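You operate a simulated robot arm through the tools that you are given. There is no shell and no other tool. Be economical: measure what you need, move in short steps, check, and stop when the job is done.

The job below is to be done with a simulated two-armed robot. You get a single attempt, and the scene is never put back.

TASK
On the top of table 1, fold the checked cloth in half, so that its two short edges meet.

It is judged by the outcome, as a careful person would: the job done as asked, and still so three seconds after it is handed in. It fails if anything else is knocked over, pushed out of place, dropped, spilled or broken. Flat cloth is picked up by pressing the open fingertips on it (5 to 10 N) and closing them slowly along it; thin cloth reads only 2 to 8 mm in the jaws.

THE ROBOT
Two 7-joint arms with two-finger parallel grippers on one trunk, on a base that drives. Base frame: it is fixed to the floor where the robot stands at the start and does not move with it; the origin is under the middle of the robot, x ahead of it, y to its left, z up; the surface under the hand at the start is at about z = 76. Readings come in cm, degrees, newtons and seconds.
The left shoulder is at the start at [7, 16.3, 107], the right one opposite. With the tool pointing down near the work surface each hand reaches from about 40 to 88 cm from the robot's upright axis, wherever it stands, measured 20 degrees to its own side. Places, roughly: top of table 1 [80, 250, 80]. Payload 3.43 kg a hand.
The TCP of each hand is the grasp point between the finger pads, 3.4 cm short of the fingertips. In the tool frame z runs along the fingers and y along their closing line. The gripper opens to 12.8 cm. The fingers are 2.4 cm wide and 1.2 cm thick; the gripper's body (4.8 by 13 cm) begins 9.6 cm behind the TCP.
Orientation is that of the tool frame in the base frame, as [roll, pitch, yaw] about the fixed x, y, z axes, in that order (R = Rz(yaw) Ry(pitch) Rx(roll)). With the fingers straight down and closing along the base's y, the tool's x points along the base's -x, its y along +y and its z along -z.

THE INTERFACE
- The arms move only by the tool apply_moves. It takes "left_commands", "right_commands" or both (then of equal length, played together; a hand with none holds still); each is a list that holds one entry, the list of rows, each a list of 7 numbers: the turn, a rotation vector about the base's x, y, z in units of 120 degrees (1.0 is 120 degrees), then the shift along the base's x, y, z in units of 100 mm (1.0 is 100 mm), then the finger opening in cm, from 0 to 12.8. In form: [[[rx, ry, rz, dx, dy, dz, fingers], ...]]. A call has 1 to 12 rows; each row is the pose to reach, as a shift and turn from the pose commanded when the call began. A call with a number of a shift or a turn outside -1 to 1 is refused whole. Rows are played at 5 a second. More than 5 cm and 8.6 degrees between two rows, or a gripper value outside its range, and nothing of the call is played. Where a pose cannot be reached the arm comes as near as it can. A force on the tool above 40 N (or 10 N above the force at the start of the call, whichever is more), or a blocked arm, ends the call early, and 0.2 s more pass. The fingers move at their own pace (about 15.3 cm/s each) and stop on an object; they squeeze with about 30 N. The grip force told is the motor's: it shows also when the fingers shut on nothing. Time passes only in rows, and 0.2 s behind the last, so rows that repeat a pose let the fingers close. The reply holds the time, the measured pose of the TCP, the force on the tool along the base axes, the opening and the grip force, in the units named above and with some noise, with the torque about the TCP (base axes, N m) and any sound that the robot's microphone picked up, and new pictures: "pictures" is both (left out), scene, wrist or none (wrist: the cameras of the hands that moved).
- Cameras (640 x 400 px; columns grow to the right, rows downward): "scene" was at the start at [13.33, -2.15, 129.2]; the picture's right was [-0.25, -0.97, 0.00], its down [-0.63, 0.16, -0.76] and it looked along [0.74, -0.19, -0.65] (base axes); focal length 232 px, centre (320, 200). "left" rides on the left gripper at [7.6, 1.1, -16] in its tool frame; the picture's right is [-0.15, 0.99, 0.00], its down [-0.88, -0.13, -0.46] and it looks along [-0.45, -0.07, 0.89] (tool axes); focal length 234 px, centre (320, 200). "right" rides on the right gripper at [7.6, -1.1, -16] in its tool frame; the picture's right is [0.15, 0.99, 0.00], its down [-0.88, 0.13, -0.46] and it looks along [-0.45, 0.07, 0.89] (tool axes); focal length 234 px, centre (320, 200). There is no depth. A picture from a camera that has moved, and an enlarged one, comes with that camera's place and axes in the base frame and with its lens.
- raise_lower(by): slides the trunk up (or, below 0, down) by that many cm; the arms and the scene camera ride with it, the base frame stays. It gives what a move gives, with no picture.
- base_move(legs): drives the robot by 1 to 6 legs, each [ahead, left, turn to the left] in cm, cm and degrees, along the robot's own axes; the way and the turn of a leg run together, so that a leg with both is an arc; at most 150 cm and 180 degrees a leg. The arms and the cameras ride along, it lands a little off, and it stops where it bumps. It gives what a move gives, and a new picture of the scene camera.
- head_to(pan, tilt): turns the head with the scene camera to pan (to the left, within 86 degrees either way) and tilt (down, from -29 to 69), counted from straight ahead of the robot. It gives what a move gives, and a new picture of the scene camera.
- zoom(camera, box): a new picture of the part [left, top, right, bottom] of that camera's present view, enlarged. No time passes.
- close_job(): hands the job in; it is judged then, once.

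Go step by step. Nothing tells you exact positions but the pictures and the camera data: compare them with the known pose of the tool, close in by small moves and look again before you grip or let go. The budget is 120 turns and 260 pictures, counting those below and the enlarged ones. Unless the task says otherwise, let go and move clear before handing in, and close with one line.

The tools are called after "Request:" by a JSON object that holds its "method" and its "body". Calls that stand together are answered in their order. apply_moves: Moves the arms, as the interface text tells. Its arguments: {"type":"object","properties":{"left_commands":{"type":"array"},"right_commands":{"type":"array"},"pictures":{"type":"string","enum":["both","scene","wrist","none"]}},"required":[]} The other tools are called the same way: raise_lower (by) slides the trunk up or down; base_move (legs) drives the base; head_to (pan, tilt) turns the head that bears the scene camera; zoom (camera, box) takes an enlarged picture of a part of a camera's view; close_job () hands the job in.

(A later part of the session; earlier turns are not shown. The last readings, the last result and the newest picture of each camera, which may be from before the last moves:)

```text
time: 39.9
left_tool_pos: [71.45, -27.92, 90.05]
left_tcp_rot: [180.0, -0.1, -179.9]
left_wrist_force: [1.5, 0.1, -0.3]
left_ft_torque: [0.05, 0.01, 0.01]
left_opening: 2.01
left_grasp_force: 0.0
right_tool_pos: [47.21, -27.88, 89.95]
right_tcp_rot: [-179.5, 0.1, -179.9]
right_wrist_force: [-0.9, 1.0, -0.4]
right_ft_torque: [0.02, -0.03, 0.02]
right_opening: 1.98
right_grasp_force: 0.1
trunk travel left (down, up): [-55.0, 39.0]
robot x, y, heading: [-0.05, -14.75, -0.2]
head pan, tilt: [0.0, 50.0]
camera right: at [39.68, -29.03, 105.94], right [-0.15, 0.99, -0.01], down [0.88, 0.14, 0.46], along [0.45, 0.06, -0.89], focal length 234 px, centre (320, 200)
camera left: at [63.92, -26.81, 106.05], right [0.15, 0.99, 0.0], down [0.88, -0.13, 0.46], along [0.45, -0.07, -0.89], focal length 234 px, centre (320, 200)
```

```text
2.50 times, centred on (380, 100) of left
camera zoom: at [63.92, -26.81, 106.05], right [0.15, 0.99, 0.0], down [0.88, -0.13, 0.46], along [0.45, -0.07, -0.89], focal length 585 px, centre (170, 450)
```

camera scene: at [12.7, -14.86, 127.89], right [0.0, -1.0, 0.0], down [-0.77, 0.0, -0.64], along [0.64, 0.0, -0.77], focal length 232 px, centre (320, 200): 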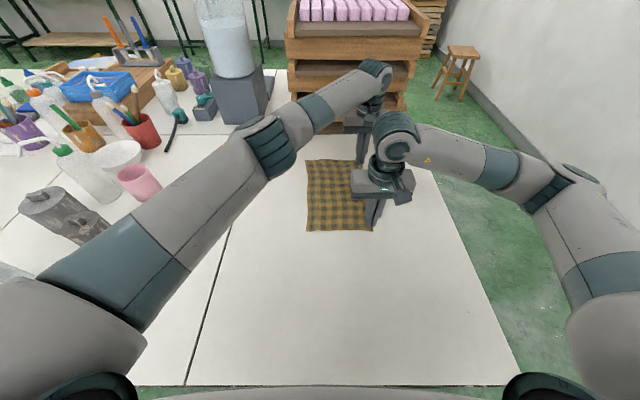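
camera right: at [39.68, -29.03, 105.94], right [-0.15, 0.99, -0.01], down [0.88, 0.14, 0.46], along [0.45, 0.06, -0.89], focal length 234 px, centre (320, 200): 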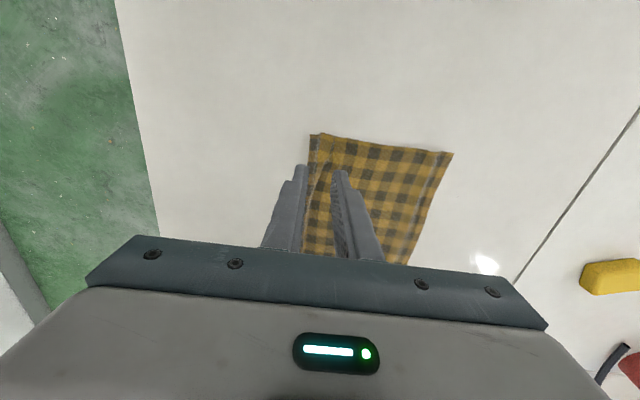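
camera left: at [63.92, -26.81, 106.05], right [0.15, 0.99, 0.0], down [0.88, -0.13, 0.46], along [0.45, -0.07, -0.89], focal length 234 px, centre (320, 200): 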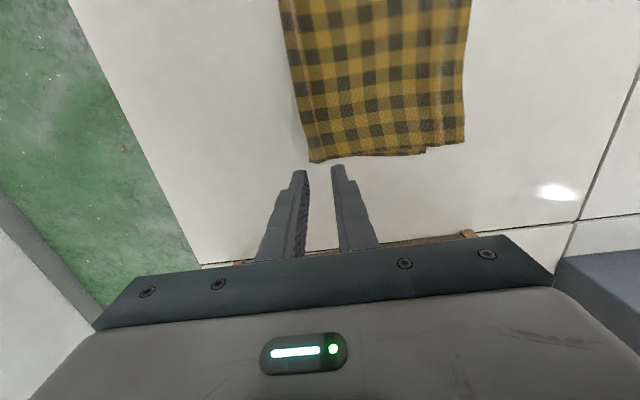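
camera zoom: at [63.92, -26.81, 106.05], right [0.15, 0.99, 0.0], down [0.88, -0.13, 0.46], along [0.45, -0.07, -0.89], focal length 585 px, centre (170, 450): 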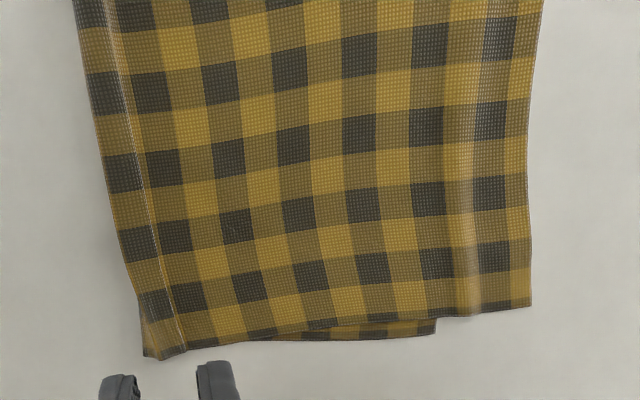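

The near and far mismatch differ, at most about 5 cm, so a clean redo is better than patching. I'll pinch the top layer's free edge at both corners, unfold it toward +y until flat, and then refold at the correctly counted midline.

Request:
{"method": "apply_moves", "body": {"left_commands": [[[0, 0, 0, 0, 0.48, 0, 2], [0, 0, 0, 0.02, 0.95, 0, 2]]], "right_commands": [[[0, 0, 0, 0, 0.48, 0, 2], [0, 0, 0, 0, 0.95, 0, 2]]], "pictures": "none"}}

Request:
{"method": "apply_moves", "body": {"left_commands": [[[0, 0, 0, 0.01, 0.4, -0.2, 2], [0, 0, 0, 0.02, 0.62, -0.6, 2], [0, 0, 0, 0.02, 0.62, -0.95, 2]]], "right_commands": [[[0, 0, 0, 0, 0.4, -0.2, 2], [0, 0, 0, 0, 0.52, -0.6, 2], [0, 0, 0, 0, 0.52, -0.95, 2]]], "pictures": "wrist"}}

Request:
{"method": "zoom", "body": {"camera": "left", "box": [240, 110, 420, 230]}}

Request:
{"method": "zoom", "body": {"camera": "right", "box": [240, 110, 420, 230]}}

```text
time: 40.5
left_tool_pos: [71.71, -18.25, 90.25]
left_tcp_rot: [-179.8, -0.1, 180.0]
left_wrist_force: [1.2, 0.6, -0.1]
left_ft_torque: [-0.06, -0.02, -0.01]
left_opening: 1.96
left_grasp_force: 0.1
right_tool_pos: [47.01, -18.46, 89.8]
right_tcp_rot: [-179.3, -0.1, -179.9]
right_wrist_force: [-1.0, 0.9, -0.4]
right_ft_torque: [-0.04, 0.03, 0.02]
right_opening: 2.01
right_grasp_force: 0.1
trunk travel left (down, up): [-55.0, 39.0]
robot x, y, heading: [-0.16, -14.91, -0.2]
head pan, tilt: [0.0, 50.0]
```

```text
time: 41.3
left_tool_pos: [71.76, -12.14, 80.35]
left_tcp_rot: [-180.0, 0.0, 179.8]
left_wrist_force: [0.7, 0.7, 0.7]
left_ft_torque: [-0.05, 0.04, 0.01]
left_opening: 2.0
left_grasp_force: 0.1
right_tool_pos: [47.09, -13.45, 80.35]
right_tcp_rot: [-179.5, 0.0, -179.9]
right_wrist_force: [0.0, -0.8, -0.5]
right_ft_torque: [-0.01, -0.02, 0.0]
right_opening: 2.0
right_grasp_force: 0.0
trunk travel left (down, up): [-55.0, 39.0]
robot x, y, heading: [-0.03, -14.64, 0.1]
head pan, tilt: [0.0, 50.0]
camera right: at [39.64, -14.38, 96.27], right [-0.15, 0.99, -0.01], down [0.88, 0.14, 0.45], along [0.45, 0.06, -0.89], focal length 234 px, centre (320, 200)
camera left: at [64.24, -10.98, 96.44], right [0.15, 0.99, 0.0], down [0.88, -0.13, 0.45], along [0.45, -0.07, -0.89], focal length 234 px, centre (320, 200)
```

right: 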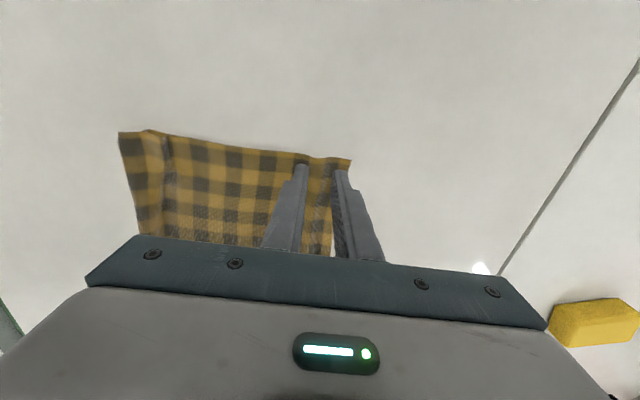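
left: 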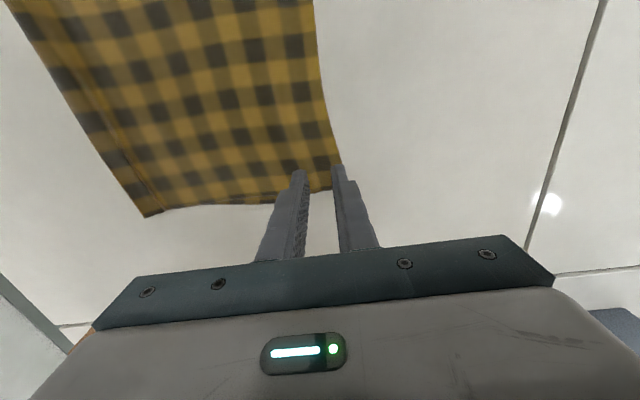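

```text
3.33 times, centred on (330, 170) of left
camera zoom: at [64.24, -10.98, 96.44], right [0.15, 0.99, 0.0], down [0.88, -0.13, 0.45], along [0.45, -0.07, -0.89], focal length 781 px, centre (287, 300)
```

zoom: 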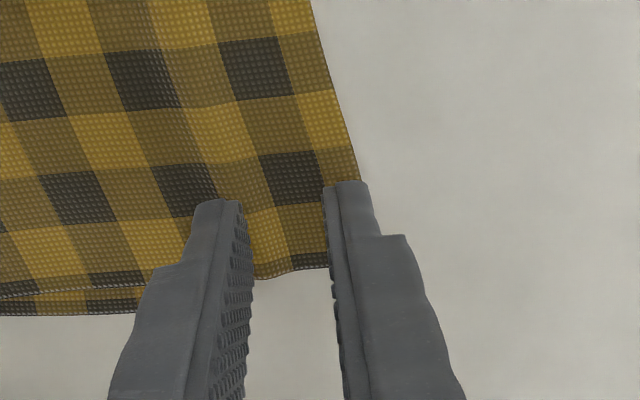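

```text
3.33 times, centred on (330, 170) of right
camera zoom: at [39.64, -14.38, 96.27], right [-0.15, 0.99, -0.01], down [0.88, 0.14, 0.45], along [0.45, 0.06, -0.89], focal length 781 px, centre (287, 300)
```

zoom: 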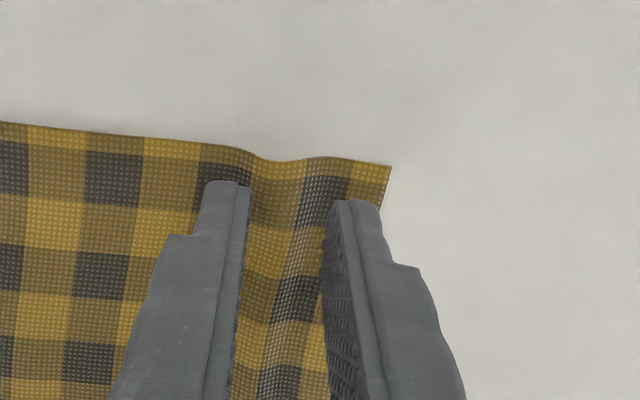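

Both fingers are over the free top layer. I'll nudge the left hand inward, press and close.

Request:
{"method": "apply_moves", "body": {"left_commands": [[[0, 0, 0, 0, -0.03, 0, 2], [0, 0, 0, 0, -0.03, -0.085, 2], [0, 0, 0, 0, -0.03, -0.1, 2]]], "right_commands": [[[0, 0, 0, 0, 0, 0, 2], [0, 0, 0, 0, 0, -0.07, 2], [0, 0, 0, 0, 0, -0.08, 2]]], "pictures": "none"}}

```text
time: 42.1
left_tool_pos: [71.85, -12.56, 79.51]
left_tcp_rot: [-179.9, 0.1, -180.0]
left_wrist_force: [0.1, -0.9, 8.8]
left_ft_torque: [-0.13, 0.03, 0.02]
left_opening: 2.03
left_grasp_force: 0.0
right_tool_pos: [46.95, -13.32, 79.7]
right_tcp_rot: [-179.5, 0.1, -179.9]
right_wrist_force: [-0.3, 1.7, 1.8]
right_ft_torque: [0.01, -0.02, 0.01]
right_opening: 1.98
right_grasp_force: 0.0
trunk travel left (down, up): [-55.0, 39.0]
robot x, y, heading: [-0.12, -14.79, -0.2]
head pan, tilt: [0.0, 50.0]
```

Request:
{"method": "apply_moves", "body": {"left_commands": [[[0, 0, 0, 0, 0, 0, 1.8], [0, 0, 0, 0, 0, 0, 1.6], [0, 0, 0, 0, 0, 0, 1.3], [0, 0, 0, 0, 0, 0, 1], [0, 0, 0, 0, 0, 0, 0.7], [0, 0, 0, 0, 0, 0, 0.4], [0, 0, 0, 0, 0, 0, 0], [0, 0, 0, 0, 0, 0, 0], [0, 0, 0, 0, 0, 0.1, 0], [0, 0, 0, 0, 0, 0.3, 0]]], "right_commands": [[[0, 0, 0, 0, 0, -0.01, 1.8], [0, 0, 0, 0, 0, -0.01, 1.6], [0, 0, 0, 0, 0, -0.01, 1.3], [0, 0, 0, 0, 0, -0.01, 1], [0, 0, 0, 0, 0, -0.01, 0.7], [0, 0, 0, 0, 0, -0.01, 0.4], [0, 0, 0, 0, 0, -0.01, 0], [0, 0, 0, 0, 0, -0.01, 0], [0, 0, 0, 0, 0, 0.1, 0], [0, 0, 0, 0, 0, 0.3, 0]]], "pictures": "wrist"}}

```text
time: 44.3
left_tool_pos: [71.87, -12.5, 82.4]
left_tcp_rot: [-180.0, -0.1, 180.0]
left_wrist_force: [0.0, 0.1, 0.9]
left_ft_torque: [-0.02, -0.02, -0.01]
left_opening: 0.0
left_grasp_force: 29.8
right_tool_pos: [47.14, -13.25, 82.74]
right_tcp_rot: [-179.5, 0.0, -179.7]
right_wrist_force: [1.2, 0.0, 0.7]
right_ft_torque: [-0.02, -0.03, 0.0]
right_opening: 0.21
right_grasp_force: 29.8
trunk travel left (down, up): [-55.0, 39.0]
robot x, y, heading: [-0.24, -15.05, 0.1]
head pan, tilt: [0.0, 50.0]
camera right: at [39.68, -14.33, 98.54], right [-0.15, 0.99, -0.01], down [0.88, 0.14, 0.46], along [0.45, 0.06, -0.89], focal length 234 px, centre (320, 200)
camera left: at [64.33, -11.34, 98.43], right [0.15, 0.99, 0.0], down [0.88, -0.13, 0.45], along [0.45, -0.07, -0.89], focal length 234 px, centre (320, 200)
```

right: 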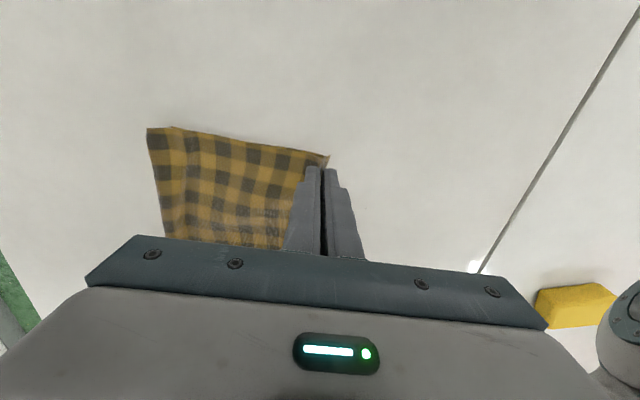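
left: 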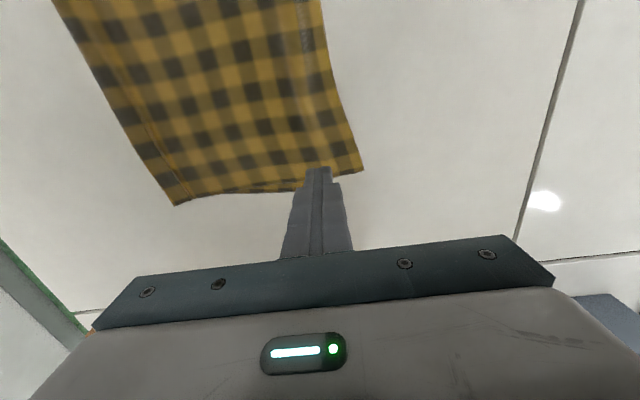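

The left hand missed (reads 0) and the right hand holds. I'll retry the left one with a wider opening.

Request:
{"method": "apply_moves", "body": {"left_commands": [[[0, 0, 0, 0, 0.09, 0, 2], [0, 0, 0, 0, 0.09, 0, 3], [0, 0, 0, 0, 0.09, -0.2, 3], [0, 0, 0, 0, 0.09, -0.295, 3], [0, 0, 0, 0, 0.09, -0.305, 3], [0, 0, 0, 0, 0.09, -0.305, 3]]], "pictures": "wrist"}}

Request:
{"method": "zoom", "body": {"camera": "left", "box": [240, 110, 420, 230]}}

```text
time: 45.7
left_tool_pos: [71.92, -11.64, 79.59]
left_tcp_rot: [-179.9, 0.2, 180.0]
left_wrist_force: [3.7, 0.6, 15.0]
left_ft_torque: [-0.27, -0.2, 0.04]
left_opening: 2.97
left_grasp_force: 0.1
right_tool_pos: [47.11, -13.36, 82.56]
right_tcp_rot: [-179.5, 0.1, -179.9]
right_wrist_force: [0.1, -1.5, -0.9]
right_ft_torque: [0.0, 0.04, -0.04]
right_opening: 0.22
right_grasp_force: 30.7
trunk travel left (down, up): [-55.0, 39.0]
robot x, y, heading: [0.04, -14.92, -0.3]
head pan, tilt: [0.0, 50.0]
camera left: at [64.33, -10.4, 95.61], right [0.15, 0.99, 0.0], down [0.88, -0.13, 0.46], along [0.45, -0.07, -0.89], focal length 234 px, centre (320, 200)
```

left: 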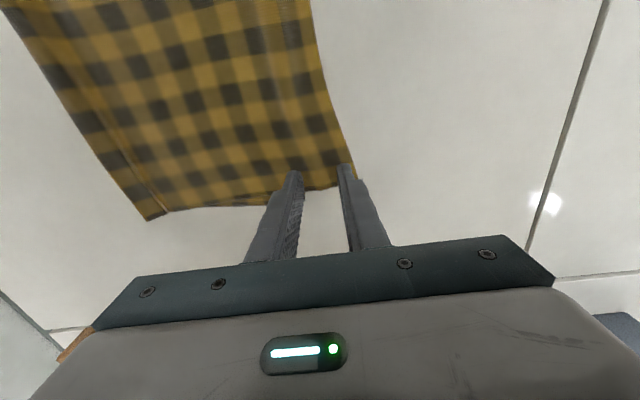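

```text
3.33 times, centred on (330, 170) of left
camera zoom: at [64.33, -10.4, 95.61], right [0.15, 0.99, 0.0], down [0.88, -0.13, 0.46], along [0.45, -0.07, -0.89], focal length 781 px, centre (287, 300)
```

zoom: 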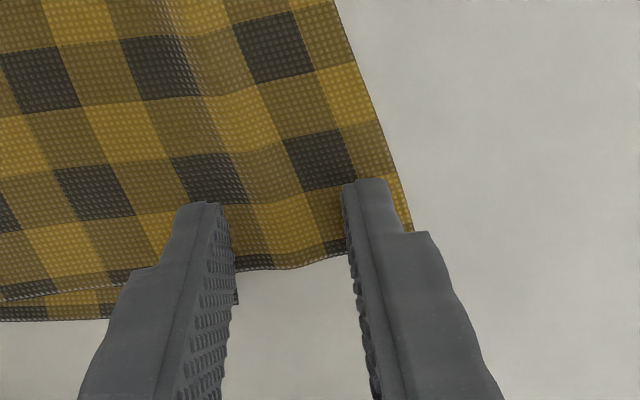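

Good placement with the fingers well onto the cloth. Closing the left hand slowly.

Request:
{"method": "apply_moves", "body": {"left_commands": [[[0, 0, 0, 0, 0, 0, 2.7], [0, 0, 0, 0, 0, 0, 2.4], [0, 0, 0, 0, 0, 0, 2.1], [0, 0, 0, 0, 0, 0, 1.8], [0, 0, 0, 0, 0, 0, 1.5], [0, 0, 0, 0, 0, 0, 1.2], [0, 0, 0, 0, 0, 0, 0.9], [0, 0, 0, 0, 0, 0, 0.6], [0, 0, 0, 0, 0, 0, 0.3], [0, 0, 0, 0, 0, 0, 0], [0, 0, 0, 0, 0, 0.1, 0], [0, 0, 0, 0, 0, 0.3, 0]]], "pictures": "wrist"}}

```text
time: 48.3
left_tool_pos: [71.93, -11.54, 82.39]
left_tcp_rot: [-180.0, 0.0, 180.0]
left_wrist_force: [0.1, 0.1, -0.1]
left_ft_torque: [-0.01, -0.01, 0.01]
left_opening: 0.19
left_grasp_force: 30.3
right_tool_pos: [47.22, -13.33, 82.65]
right_tcp_rot: [-179.5, 0.1, -180.0]
right_wrist_force: [0.3, -0.9, -0.5]
right_ft_torque: [0.02, -0.04, -0.02]
right_opening: 0.19
right_grasp_force: 30.0
trunk travel left (down, up): [-55.0, 39.0]
robot x, y, heading: [-0.1, -15.05, 0.0]
head pan, tilt: [0.0, 50.0]
camera left: at [64.38, -10.4, 98.4], right [0.15, 0.99, 0.0], down [0.88, -0.13, 0.45], along [0.45, -0.07, -0.89], focal length 234 px, centre (320, 200)
```

left: 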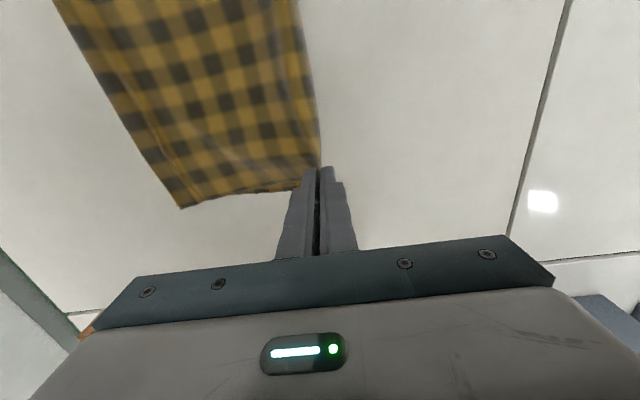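

Both hold the top edge now, with the hem pointing outward (+y). That lets me fix the fold directly: carry the top edge back past the crease, lay more cloth down toward −y, and roll it forward again to land on the lower edge, so the crease centres itself. First I'll lift and slide the base right for reach.

Request:
{"method": "apply_moves", "body": {"left_commands": [[[0, 0, 0, 0, -0.1, 0.2, 0], [0, 0, 0, 0, -0.2, 0.4, 0], [0, 0, 0, 0, -0.4, 0.6, 0], [0, 0, 0, 0, -0.6, 0.8, 0], [0, 0, 0, 0, -0.8, 0.9, 0]]], "right_commands": [[[0, 0, 0, 0, -0.1, 0.2, 0], [0, 0, 0, 0, -0.2, 0.4, 0], [0, 0, 0, 0, -0.4, 0.6, 0], [0, 0, 0, 0, -0.6, 0.8, 0], [0, 0, 0, 0, -0.8, 0.9, 0]]], "pictures": "none"}}

Request:
{"method": "base_move", "body": {"legs": [[0, -10, 0]]}}

Request:
{"method": "zoom", "body": {"camera": "scene", "box": [250, 120, 400, 250]}}

```text
time: 49.5
left_tool_pos: [71.9, -19.37, 91.4]
left_tcp_rot: [179.9, 0.1, 179.9]
left_wrist_force: [0.1, 0.2, 0.3]
left_ft_torque: [0.05, 0.03, 0.04]
left_opening: 0.22
left_grasp_force: 30.3
right_tool_pos: [47.09, -21.41, 91.6]
right_tcp_rot: [-179.6, 0.1, -179.8]
right_wrist_force: [0.0, 0.0, -0.2]
right_ft_torque: [0.02, 0.03, 0.01]
right_opening: 0.2
right_grasp_force: 29.9
trunk travel left (down, up): [-55.0, 39.0]
robot x, y, heading: [-0.17, -14.48, 0.2]
head pan, tilt: [0.0, 50.0]
```

```text
time: 50.5
left_tool_pos: [71.55, -24.38, 91.37]
left_tcp_rot: [-179.9, 0.0, -179.8]
left_wrist_force: [-0.2, 0.4, 1.4]
left_ft_torque: [-0.04, -0.02, -0.03]
left_opening: 0.19
left_grasp_force: 29.7
right_tool_pos: [46.93, -26.55, 91.59]
right_tcp_rot: [-179.5, 0.1, -179.3]
right_wrist_force: [0.5, -0.9, 0.2]
right_ft_torque: [0.01, -0.03, 0.01]
right_opening: 0.19
right_grasp_force: 29.6
trunk travel left (down, up): [-55.0, 39.0]
robot x, y, heading: [-0.34, -20.39, 0.8]
head pan, tilt: [0.0, 50.0]
stopped in leg 1: the robot was blocked; the commanded pose is now the measured one
camera scene: at [12.42, -20.42, 127.85], right [0.01, -1.0, 0.0], down [-0.77, -0.01, -0.64], along [0.64, 0.01, -0.77], focal length 232 px, centre (320, 200)
```

scene: 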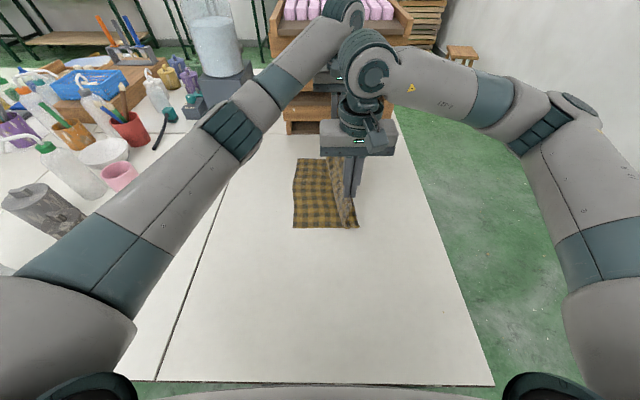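

```text
3.08 times, centred on (325, 185) of scene
camera zoom: at [12.42, -20.42, 127.85], right [0.01, -1.0, 0.0], down [-0.77, -0.01, -0.64], along [0.64, 0.01, -0.77], focal length 714 px, centre (305, 246)
```

zoom: 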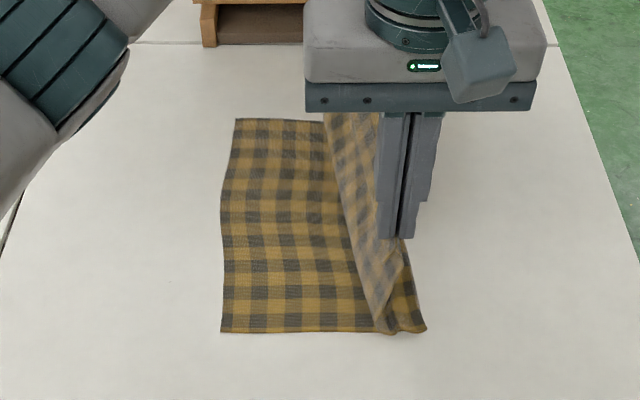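

The base bumped something at y ≈ −20 and stopped, but that gives enough reach. The lower layer now lies in view with its edge at y ≈ −12 to −13. I'll carry the top edge on toward −y and down to lay more cloth there.

Request:
{"method": "apply_moves", "body": {"left_commands": [[[0, 0, 0, 0, -0.2, 0, 0], [0, 0, 0, 0, -0.4, 0, 0], [0, 0, 0, 0, -0.6, 0, 0], [0, 0, 0, 0, -0.8, -0.1, 0], [0, 0, 0, 0, -1, -0.2, 0], [0, 0, 0, 0, -1, -0.3, 0]]], "right_commands": [[[0, 0, 0, 0, -0.2, 0, 0], [0, 0, 0, 0, -0.4, 0, 0], [0, 0, 0, 0, -0.6, 0, 0], [0, 0, 0, 0, -0.8, -0.1, 0], [0, 0, 0, 0, -1, -0.2, 0], [0, 0, 0, 0, -1, -0.3, 0]]], "pictures": "scene"}}

Request:
{"method": "zoom", "body": {"camera": "scene", "box": [270, 130, 420, 250]}}

```text
time: 51.9
left_tool_pos: [71.73, -34.38, 88.35]
left_tcp_rot: [-179.9, 0.0, -179.7]
left_wrist_force: [0.2, -0.3, 0.1]
left_ft_torque: [-0.05, 0.0, 0.01]
left_opening: 0.22
left_grasp_force: 30.1
right_tool_pos: [47.14, -36.37, 88.36]
right_tcp_rot: [-179.3, 0.0, -179.4]
right_wrist_force: [0.7, 0.3, -0.2]
right_ft_torque: [-0.01, 0.01, 0.0]
right_opening: 0.22
right_grasp_force: 29.9
trunk travel left (down, up): [-55.0, 39.0]
robot x, y, heading: [-0.11, -20.39, 0.9]
head pan, tilt: [0.0, 50.0]
camera scene: at [12.56, -20.22, 127.84], right [0.01, -1.0, 0.0], down [-0.77, -0.01, -0.64], along [0.64, 0.01, -0.77], focal length 232 px, centre (320, 200)
```

scene: 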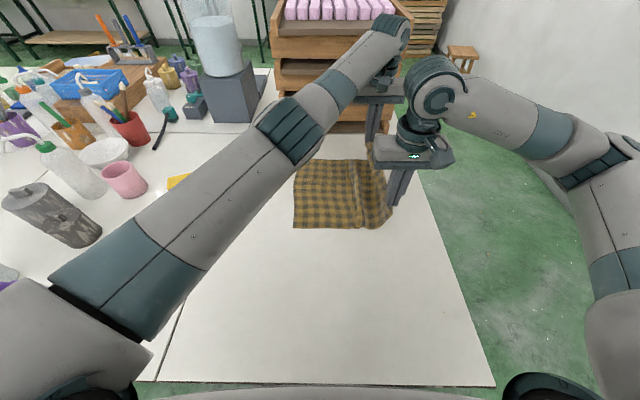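

```text
3.33 times, centred on (345, 190) of scene
camera zoom: at [12.56, -20.22, 127.84], right [0.01, -1.0, 0.0], down [-0.77, -0.01, -0.64], along [0.64, 0.01, -0.77], focal length 773 px, centre (237, 233)
```

zoom: 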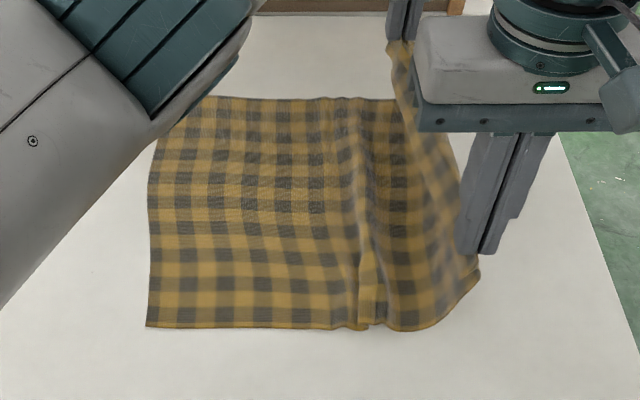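

Plenty of cloth is now laid on the −y side. I'll roll the top edge back over in an arc toward +y.

Request:
{"method": "apply_moves", "body": {"left_commands": [[[0, 0, 0, 0, 0, 0.2, 0], [0, 0, 0, 0, 0, 0.4, 0], [0, 0, 0, 0, 0.1, 0.58, 0], [0, 0, 0, 0, 0.25, 0.72, 0], [0, 0, 0, 0, 0.4, 0.8, 0], [0, 0, 0, 0, 0.55, 0.82, 0], [0, 0, 0, 0, 0.7, 0.8, 0], [0, 0, 0, 0, 0.85, 0.77, 0], [0, 0, 0, 0, 1, 0.72, 0]]], "right_commands": [[[0, 0, 0, 0, 0, 0.2, 0], [0, 0, 0, 0, 0, 0.4, 0], [0, 0, 0, 0, 0.1, 0.58, 0], [0, 0, 0, 0, 0.25, 0.72, 0], [0, 0, 0, 0, 0.4, 0.8, 0], [0, 0, 0, 0, 0.55, 0.82, 0], [0, 0, 0, 0, 0.7, 0.8, 0], [0, 0, 0, 0, 0.85, 0.77, 0], [0, 0, 0, 0, 1, 0.72, 0]]], "pictures": "scene"}}

Request:
{"method": "zoom", "body": {"camera": "scene", "box": [270, 130, 420, 250]}}

```text
time: 53.9
left_tool_pos: [71.67, -23.87, 95.45]
left_tcp_rot: [-179.8, 0.0, -179.6]
left_wrist_force: [1.0, 0.7, -0.4]
left_ft_torque: [-0.06, 0.04, 0.02]
left_opening: 0.22
left_grasp_force: 30.1
right_tool_pos: [46.82, -26.25, 95.67]
right_tcp_rot: [-179.3, 0.0, -179.3]
right_wrist_force: [-0.5, 0.7, 0.4]
right_ft_torque: [0.0, -0.02, -0.03]
right_opening: 0.18
right_grasp_force: 29.7
trunk travel left (down, up): [-55.0, 39.0]
robot x, y, heading: [-0.28, -20.49, 0.8]
head pan, tilt: [0.0, 50.0]
camera scene: at [12.52, -20.2, 127.84], right [0.01, -1.0, 0.0], down [-0.77, -0.01, -0.64], along [0.64, 0.01, -0.77], focal length 232 px, centre (320, 200)
```

scene: 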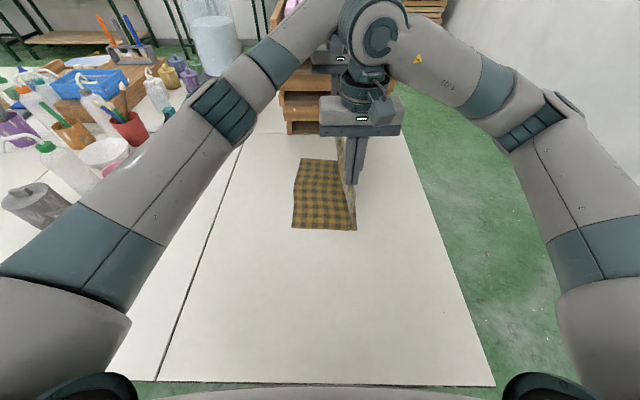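

```text
3.33 times, centred on (345, 190) of scene
camera zoom: at [12.52, -20.2, 127.84], right [0.01, -1.0, 0.0], down [-0.77, -0.01, -0.64], along [0.64, 0.01, -0.77], focal length 773 px, centre (237, 233)
```

zoom: 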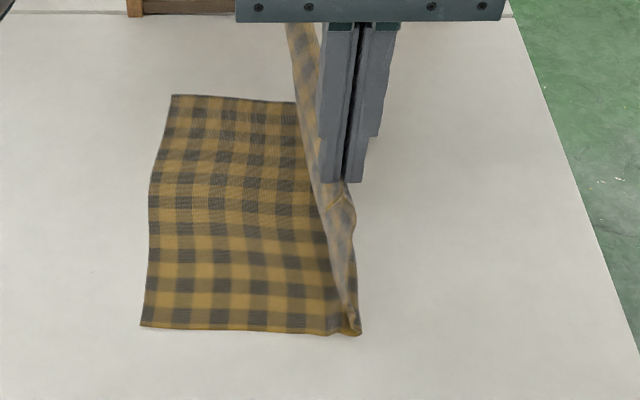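

The crease sprang back to its old place while under tension. I'll lower the hands first so the slack bulges out to the −y side, then roll forward low over the lower layer.

Request:
{"method": "apply_moves", "body": {"left_commands": [[[0, 0, 0, 0, -0.2, -0.2, 0], [0, 0, 0, 0, -0.3, -0.4, 0], [0, 0, 0, 0, -0.3, -0.6, 0], [0, 0, 0, 0, -0.3, -0.8, 0], [0, 0, 0, 0, -0.2, -1, 0]]], "right_commands": [[[0, 0, 0, 0, -0.2, -0.2, 0], [0, 0, 0, 0, -0.3, -0.4, 0], [0, 0, 0, 0, -0.3, -0.6, 0], [0, 0, 0, 0, -0.3, -0.8, 0], [0, 0, 0, 0, -0.2, -1, 0]]], "pictures": "scene"}}

Request:
{"method": "zoom", "body": {"camera": "scene", "box": [270, 130, 420, 250]}}

```text
time: 55.1
left_tool_pos: [71.73, -26.16, 85.43]
left_tcp_rot: [-179.9, -0.1, -179.6]
left_wrist_force: [-0.2, -0.1, 0.6]
left_ft_torque: [0.03, 0.01, -0.02]
left_opening: 0.2
left_grasp_force: 30.2
right_tool_pos: [47.06, -28.38, 85.63]
right_tcp_rot: [-179.3, 0.0, -179.3]
right_wrist_force: [0.6, 0.1, -0.1]
right_ft_torque: [-0.01, 0.0, -0.05]
right_opening: 0.2
right_grasp_force: 30.0
trunk travel left (down, up): [-55.0, 39.0]
robot x, y, heading: [-0.28, -20.28, 0.8]
head pan, tilt: [0.0, 50.0]
camera scene: at [12.55, -20.2, 127.84], right [0.01, -1.0, 0.0], down [-0.77, -0.01, -0.64], along [0.64, 0.01, -0.77], focal length 232 px, centre (320, 200)
```

scene: 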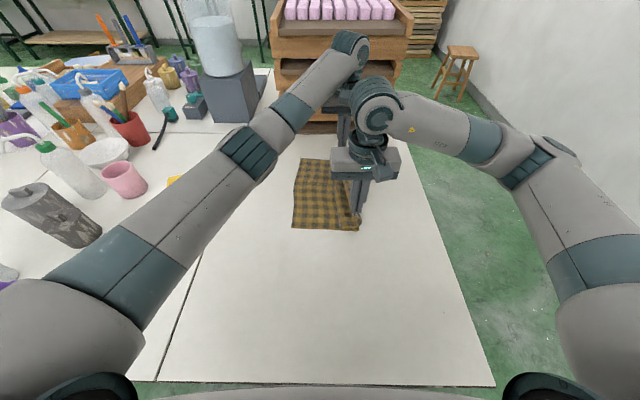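

```text
3.33 times, centred on (345, 190) of scene
camera zoom: at [12.55, -20.2, 127.84], right [0.01, -1.0, 0.0], down [-0.77, -0.01, -0.64], along [0.64, 0.01, -0.77], focal length 773 px, centre (237, 233)
```

zoom: 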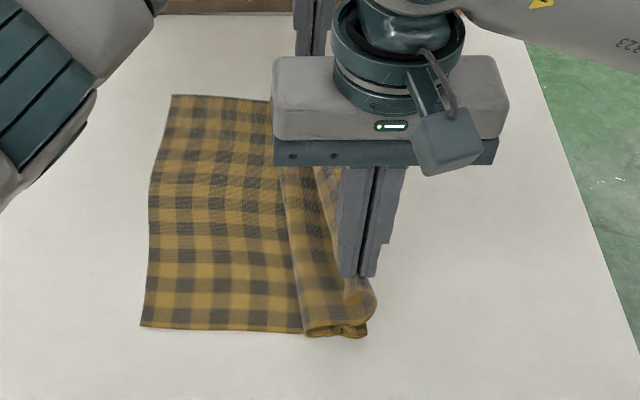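

The slack fell inward, since my arc radius left too little cloth for the lower layer. I'll go back out to −y, with both hands level, and lay it flatter before rolling forward on a smaller arc.

Request:
{"method": "apply_moves", "body": {"left_commands": [[[0, 0, 0, 0, -0.25, 0.4, 0], [0, 0, 0, 0, -0.5, 0.5, 0], [0, 0, 0, 0, -0.75, 0.4, 0], [0, 0, 0, 0, -1, 0.25, 0], [0, 0, 0, 0, -1, 0, 0]]], "right_commands": [[[0, 0, 0, 0, -0.2, 0.4, 0], [0, 0, 0, 0, -0.4, 0.5, 0], [0, 0, 0, 0, -0.6, 0.4, 0], [0, 0, 0, 0, -0.8, 0.25, 0], [0, 0, 0, 0, -0.8, 0, 0]]], "pictures": "none"}}

Request:
{"method": "apply_moves", "body": {"left_commands": [[[0, 0, 0, 0, -0.15, 0, 0], [0, 0, 0, 0, -0.3, -0.15, 0], [0, 0, 0, 0, -0.3, -0.3, 0], [0, 0, 0, 0, -0.3, -0.3, 0]]], "right_commands": [[[0, 0, 0, 0, -0.15, 0, 0], [0, 0, 0, 0, -0.3, -0.15, 0], [0, 0, 0, 0, -0.3, -0.3, 0], [0, 0, 0, 0, -0.3, -0.3, 0]]], "pictures": "scene"}}

Request:
{"method": "zoom", "body": {"camera": "scene", "box": [280, 130, 430, 250]}}

```text
time: 56.3
left_tool_pos: [71.81, -36.03, 85.41]
left_tcp_rot: [-179.8, -0.2, -179.5]
left_wrist_force: [0.7, 0.6, -0.6]
left_ft_torque: [-0.01, 0.03, -0.01]
left_opening: 0.21
left_grasp_force: 30.1
left hand out of reach, approached as far as the arm can: row 4
right_tool_pos: [46.9, -36.42, 85.8]
right_tcp_rot: [-179.6, 0.0, -179.2]
right_wrist_force: [0.2, 0.0, 0.2]
right_ft_torque: [0.01, 0.0, 0.01]
right_opening: 0.18
right_grasp_force: 30.2
trunk travel left (down, up): [-55.0, 39.0]
robot x, y, heading: [-0.21, -20.67, 0.8]
head pan, tilt: [0.0, 50.0]
```

```text
time: 57.3
left_tool_pos: [71.44, -36.89, 83.91]
left_tcp_rot: [-179.7, 0.2, -179.6]
left_wrist_force: [-0.6, 0.6, 0.8]
left_ft_torque: [0.01, -0.01, -0.02]
left_opening: 0.22
left_grasp_force: 30.3
left hand out of reach, approached as far as the arm can: row 1, 2, 3, 4
right_tool_pos: [47.01, -39.19, 82.68]
right_tcp_rot: [-179.5, 0.0, -179.3]
right_wrist_force: [0.1, -0.5, 0.2]
right_ft_torque: [-0.02, 0.0, 0.01]
right_opening: 0.18
right_grasp_force: 29.5
trunk travel left (down, up): [-55.0, 39.0]
robot x, y, heading: [-0.44, -20.48, 0.7]
head pan, tilt: [0.0, 50.0]
camera scene: at [12.47, -20.33, 127.85], right [0.01, -1.0, 0.0], down [-0.77, -0.01, -0.64], along [0.64, 0.01, -0.77], focal length 232 px, centre (320, 200)
```

scene: 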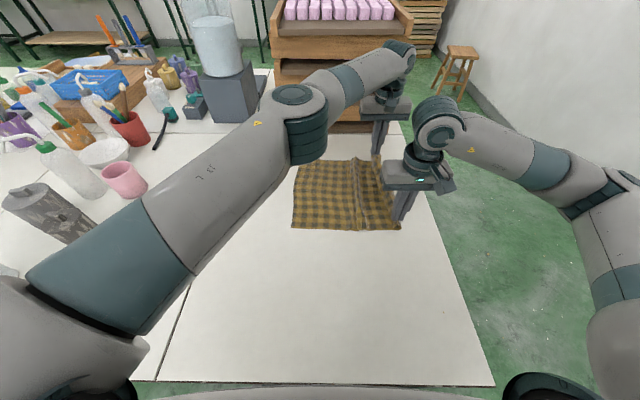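

```text
3.33 times, centred on (355, 190) of scene
camera zoom: at [12.47, -20.33, 127.85], right [0.01, -1.0, 0.0], down [-0.77, -0.01, -0.64], along [0.64, 0.01, -0.77], focal length 773 px, centre (203, 233)
```

zoom: 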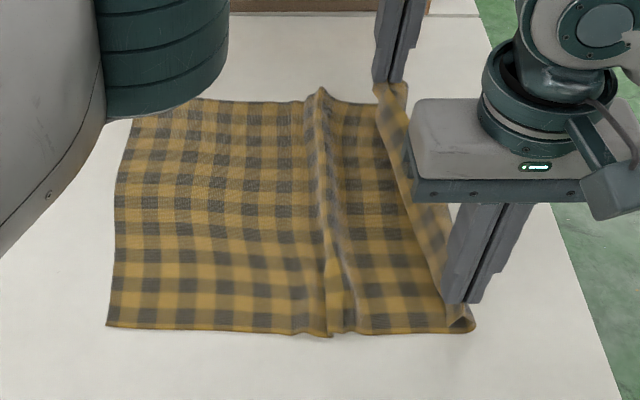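

It is laid out almost flat now, with the old ridge visible. Now I'll roll forward on a lower arc so the fold forms about 2 cm beyond the old ridge.

Request:
{"method": "apply_moves", "body": {"left_commands": [[[0, 0, 0, 0, 0, 0.25, 0], [0, 0, 0, 0, 0.05, 0.5, 0], [0, 0, 0, 0, 0.15, 0.7, 0], [0, 0, 0, 0, 0.3, 0.82, 0], [0, 0, 0, 0, 0.45, 0.9, 0], [0, 0, 0, 0, 0.6, 0.92, 0], [0, 0, 0, 0, 0.8, 0.88, 0]]], "right_commands": [[[0, 0, 0, 0, 0.05, 0.3, 0], [0, 0, 0, 0, 0.14, 0.6, 0], [0, 0, 0, 0, 0.3, 0.82, 0], [0, 0, 0, 0, 0.48, 0.94, 0], [0, 0, 0, 0, 0.65, 1, 0], [0, 0, 0, 0, 0.82, 1, 0], [0, 0, 0, 0, 1, 1, 0]]], "pictures": "scene"}}

Request:
{"method": "zoom", "body": {"camera": "scene", "box": [280, 130, 430, 250]}}

```text
time: 58.9
left_tool_pos: [71.64, -28.51, 92.61]
left_tcp_rot: [-180.0, 0.1, -179.7]
left_wrist_force: [-0.2, -0.1, -0.6]
left_ft_torque: [-0.08, -0.01, 0.01]
left_opening: 0.21
left_grasp_force: 29.7
right_tool_pos: [46.77, -29.32, 92.92]
right_tcp_rot: [-179.4, -0.1, -179.3]
right_wrist_force: [0.5, 0.4, -0.2]
right_ft_torque: [-0.03, 0.02, -0.01]
right_opening: 0.22
right_grasp_force: 30.3
trunk travel left (down, up): [-55.0, 39.0]
robot x, y, heading: [-0.03, -20.3, 0.7]
head pan, tilt: [0.0, 50.0]
camera scene: at [12.53, -20.16, 127.84], right [0.01, -1.0, 0.0], down [-0.77, -0.01, -0.64], along [0.64, 0.01, -0.77], focal length 232 px, centre (320, 200)
```

scene: 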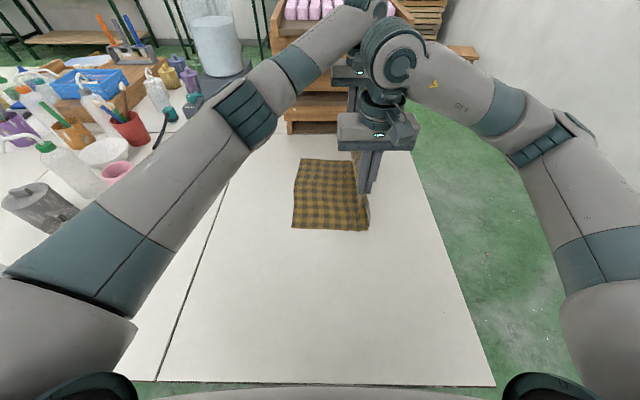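

```text
3.33 times, centred on (355, 190) of scene
camera zoom: at [12.53, -20.16, 127.84], right [0.01, -1.0, 0.0], down [-0.77, -0.01, -0.64], along [0.64, 0.01, -0.77], focal length 773 px, centre (203, 233)
```

zoom: 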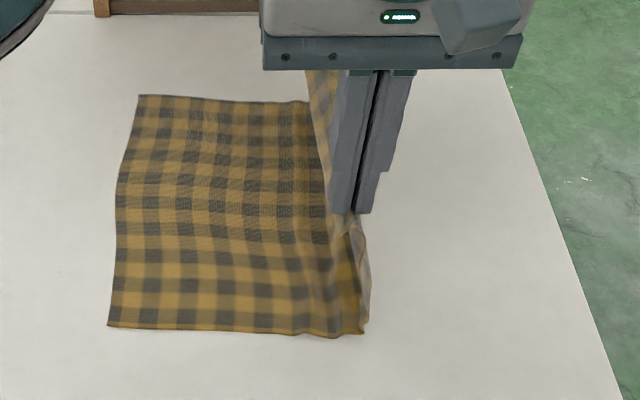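

The lower layer is now about 20 cm at the near end, where I want it. Continuing to roll forward and down.

Request:
{"method": "apply_moves", "body": {"left_commands": [[[0, 0, 0, 0, 0.12, -0.04, 0], [0, 0, 0, 0, 0.25, -0.1, 0], [0, 0, 0, 0, 0.4, -0.17, 0], [0, 0, 0, 0, 0.55, -0.25, 0], [0, 0, 0, 0, 0.7, -0.36, 0], [0, 0, 0, 0, 0.83, -0.5, 0], [0, 0, 0, 0, 0.94, -0.65, 0]]], "right_commands": [[[0, 0, 0, 0, 0.14, -0.04, 0], [0, 0, 0, 0, 0.28, -0.1, 0], [0, 0, 0, 0, 0.44, -0.17, 0], [0, 0, 0, 0, 0.6, -0.25, 0], [0, 0, 0, 0, 0.76, -0.36, 0], [0, 0, 0, 0, 0.9, -0.5, 0], [0, 0, 0, 0, 1, -0.65, 0]]], "pictures": "scene"}}

Request:
{"method": "zoom", "body": {"camera": "scene", "box": [280, 130, 430, 250]}}

```text
time: 60.5
left_tool_pos: [71.43, -19.32, 85.99]
left_tcp_rot: [-179.9, 0.0, -179.7]
left_wrist_force: [-0.2, -0.5, 0.5]
left_ft_torque: [-0.03, 0.05, 0.01]
left_opening: 0.22
left_grasp_force: 29.7
right_tool_pos: [46.84, -19.49, 86.15]
right_tcp_rot: [-179.4, -0.1, -179.2]
right_wrist_force: [0.0, 0.4, -0.1]
right_ft_torque: [0.02, -0.01, -0.01]
right_opening: 0.23
right_grasp_force: 30.3
trunk travel left (down, up): [-55.0, 39.0]
robot x, y, heading: [-0.1, -20.13, 0.8]
head pan, tilt: [0.0, 50.0]
camera scene: at [12.52, -20.27, 127.84], right [0.01, -1.0, 0.0], down [-0.77, -0.01, -0.64], along [0.64, 0.01, -0.77], focal length 232 px, centre (320, 200)
```

scene: 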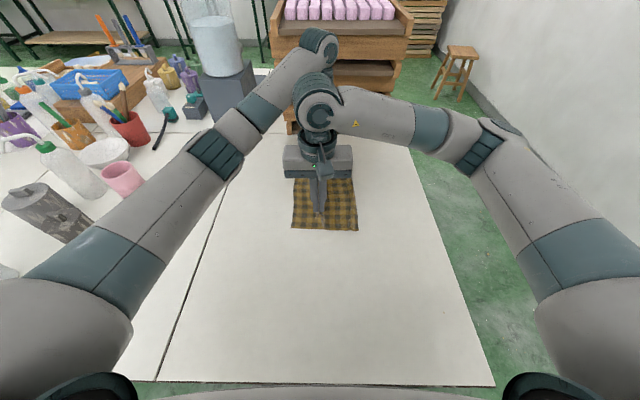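

```text
3.33 times, centred on (355, 190) of scene
camera zoom: at [12.52, -20.27, 127.84], right [0.01, -1.0, 0.0], down [-0.77, -0.01, -0.64], along [0.64, 0.01, -0.77], focal length 773 px, centre (203, 233)
```

zoom: 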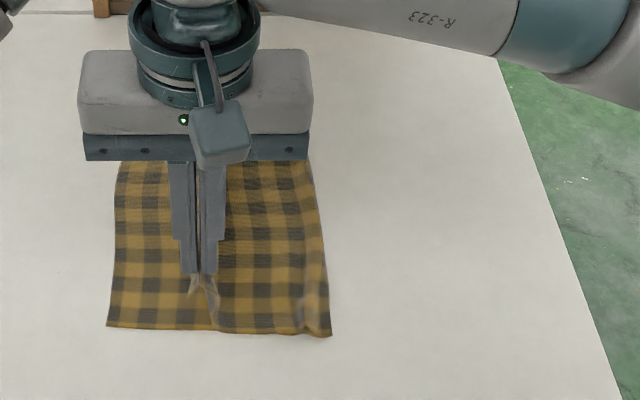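

The fold line slipped back toward its old place again, but that can be smoothed outward afterwards. I'll bring the top edge close above the lower edge and look through the wrist cameras.

Request:
{"method": "apply_moves", "body": {"left_commands": [[[0, 0, 0, 0, 0.15, -0.1, 0], [0, 0, 0, 0, 0.3, -0.2, 0], [0, 0, 0, 0, 0.45, -0.3, 0], [0, 0, 0, 0, 0.5, -0.4, 0]]], "right_commands": [[[0, 0, 0, 0, 0.15, -0.1, 0], [0, 0, 0, 0, 0.3, -0.2, 0], [0, 0, 0, 0, 0.45, -0.3, 0], [0, 0, 0, 0, 0.55, -0.4, 0]]], "pictures": "both"}}

Request:
{"method": "zoom", "body": {"camera": "left", "box": [220, 80, 420, 220]}}

Request:
{"method": "zoom", "body": {"camera": "right", "box": [220, 80, 420, 220]}}

```text
time: 61.5
left_tool_pos: [71.5, -14.36, 82.26]
left_tcp_rot: [-179.9, 0.0, -179.6]
left_wrist_force: [0.2, 1.0, 0.5]
left_ft_torque: [-0.02, 0.0, 0.0]
left_opening: 0.24
left_grasp_force: 30.0
right_tool_pos: [46.96, -14.0, 82.24]
right_tcp_rot: [-179.6, 0.0, -179.3]
right_wrist_force: [-0.5, -0.8, 0.6]
right_ft_torque: [0.02, -0.01, 0.02]
right_opening: 0.19
right_grasp_force: 30.3
trunk travel left (down, up): [-55.0, 39.0]
robot x, y, heading: [-0.17, -20.34, 0.7]
head pan, tilt: [0.0, 50.0]
camera scene: at [12.49, -20.3, 127.85], right [0.01, -1.0, 0.0], down [-0.77, -0.01, -0.64], along [0.64, 0.01, -0.77], focal length 232 px, centre (320, 200)
camera right: at [39.51, -15.1, 98.1], right [-0.16, 0.99, -0.01], down [0.88, 0.15, 0.45], along [0.45, 0.06, -0.89], focal length 234 px, centre (320, 200)
camera left: at [63.91, -13.27, 98.2], right [0.14, 0.99, 0.0], down [0.88, -0.12, 0.46], along [0.45, -0.06, -0.89], focal length 234 px, centre (320, 200)
```

scene: 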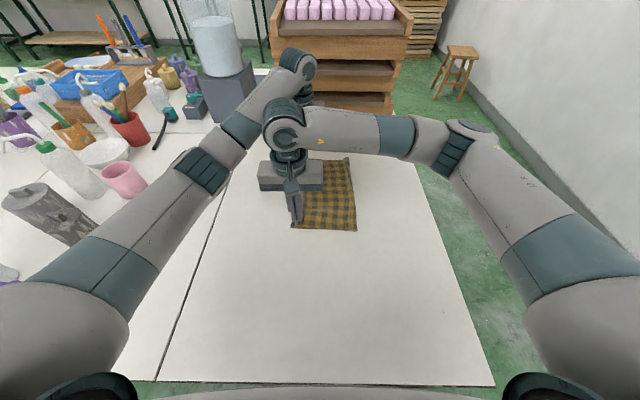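
right: 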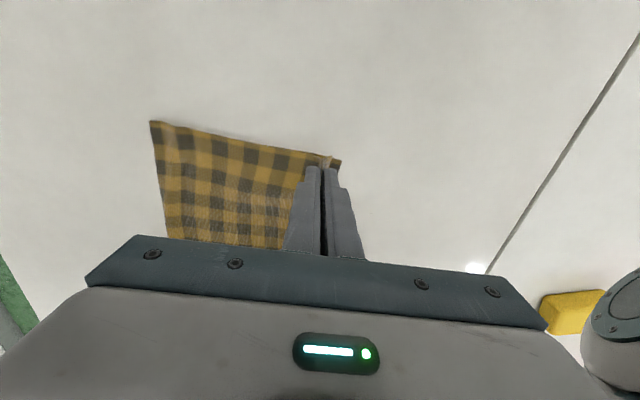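
left: 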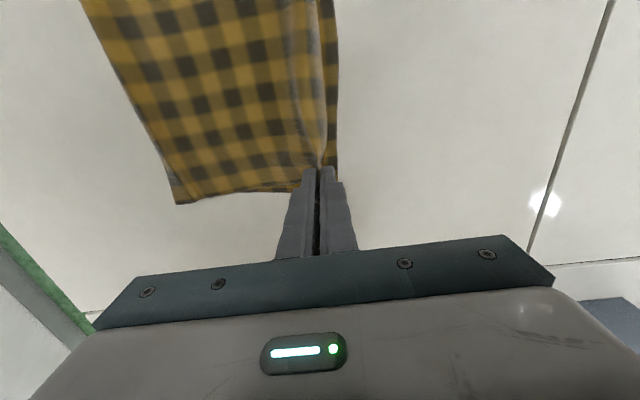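

```text
2.86 times, centred on (320, 150) of left
camera zoom: at [63.91, -13.27, 98.2], right [0.14, 0.99, 0.0], down [0.88, -0.12, 0.46], along [0.45, -0.06, -0.89], focal length 669 px, centre (320, 343)
```

zoom: 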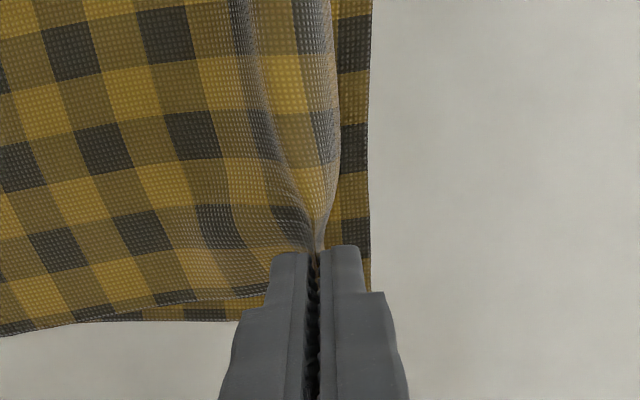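

```text
2.86 times, centred on (320, 150) of right
camera zoom: at [39.51, -15.1, 98.1], right [-0.16, 0.99, -0.01], down [0.88, 0.15, 0.45], along [0.45, 0.06, -0.89], focal length 669 px, centre (320, 343)
```

zoom: 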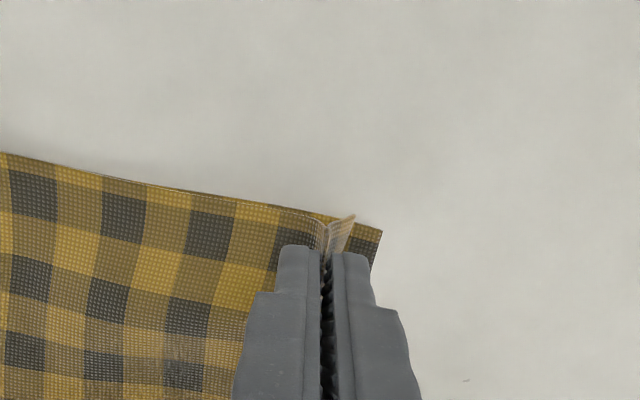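

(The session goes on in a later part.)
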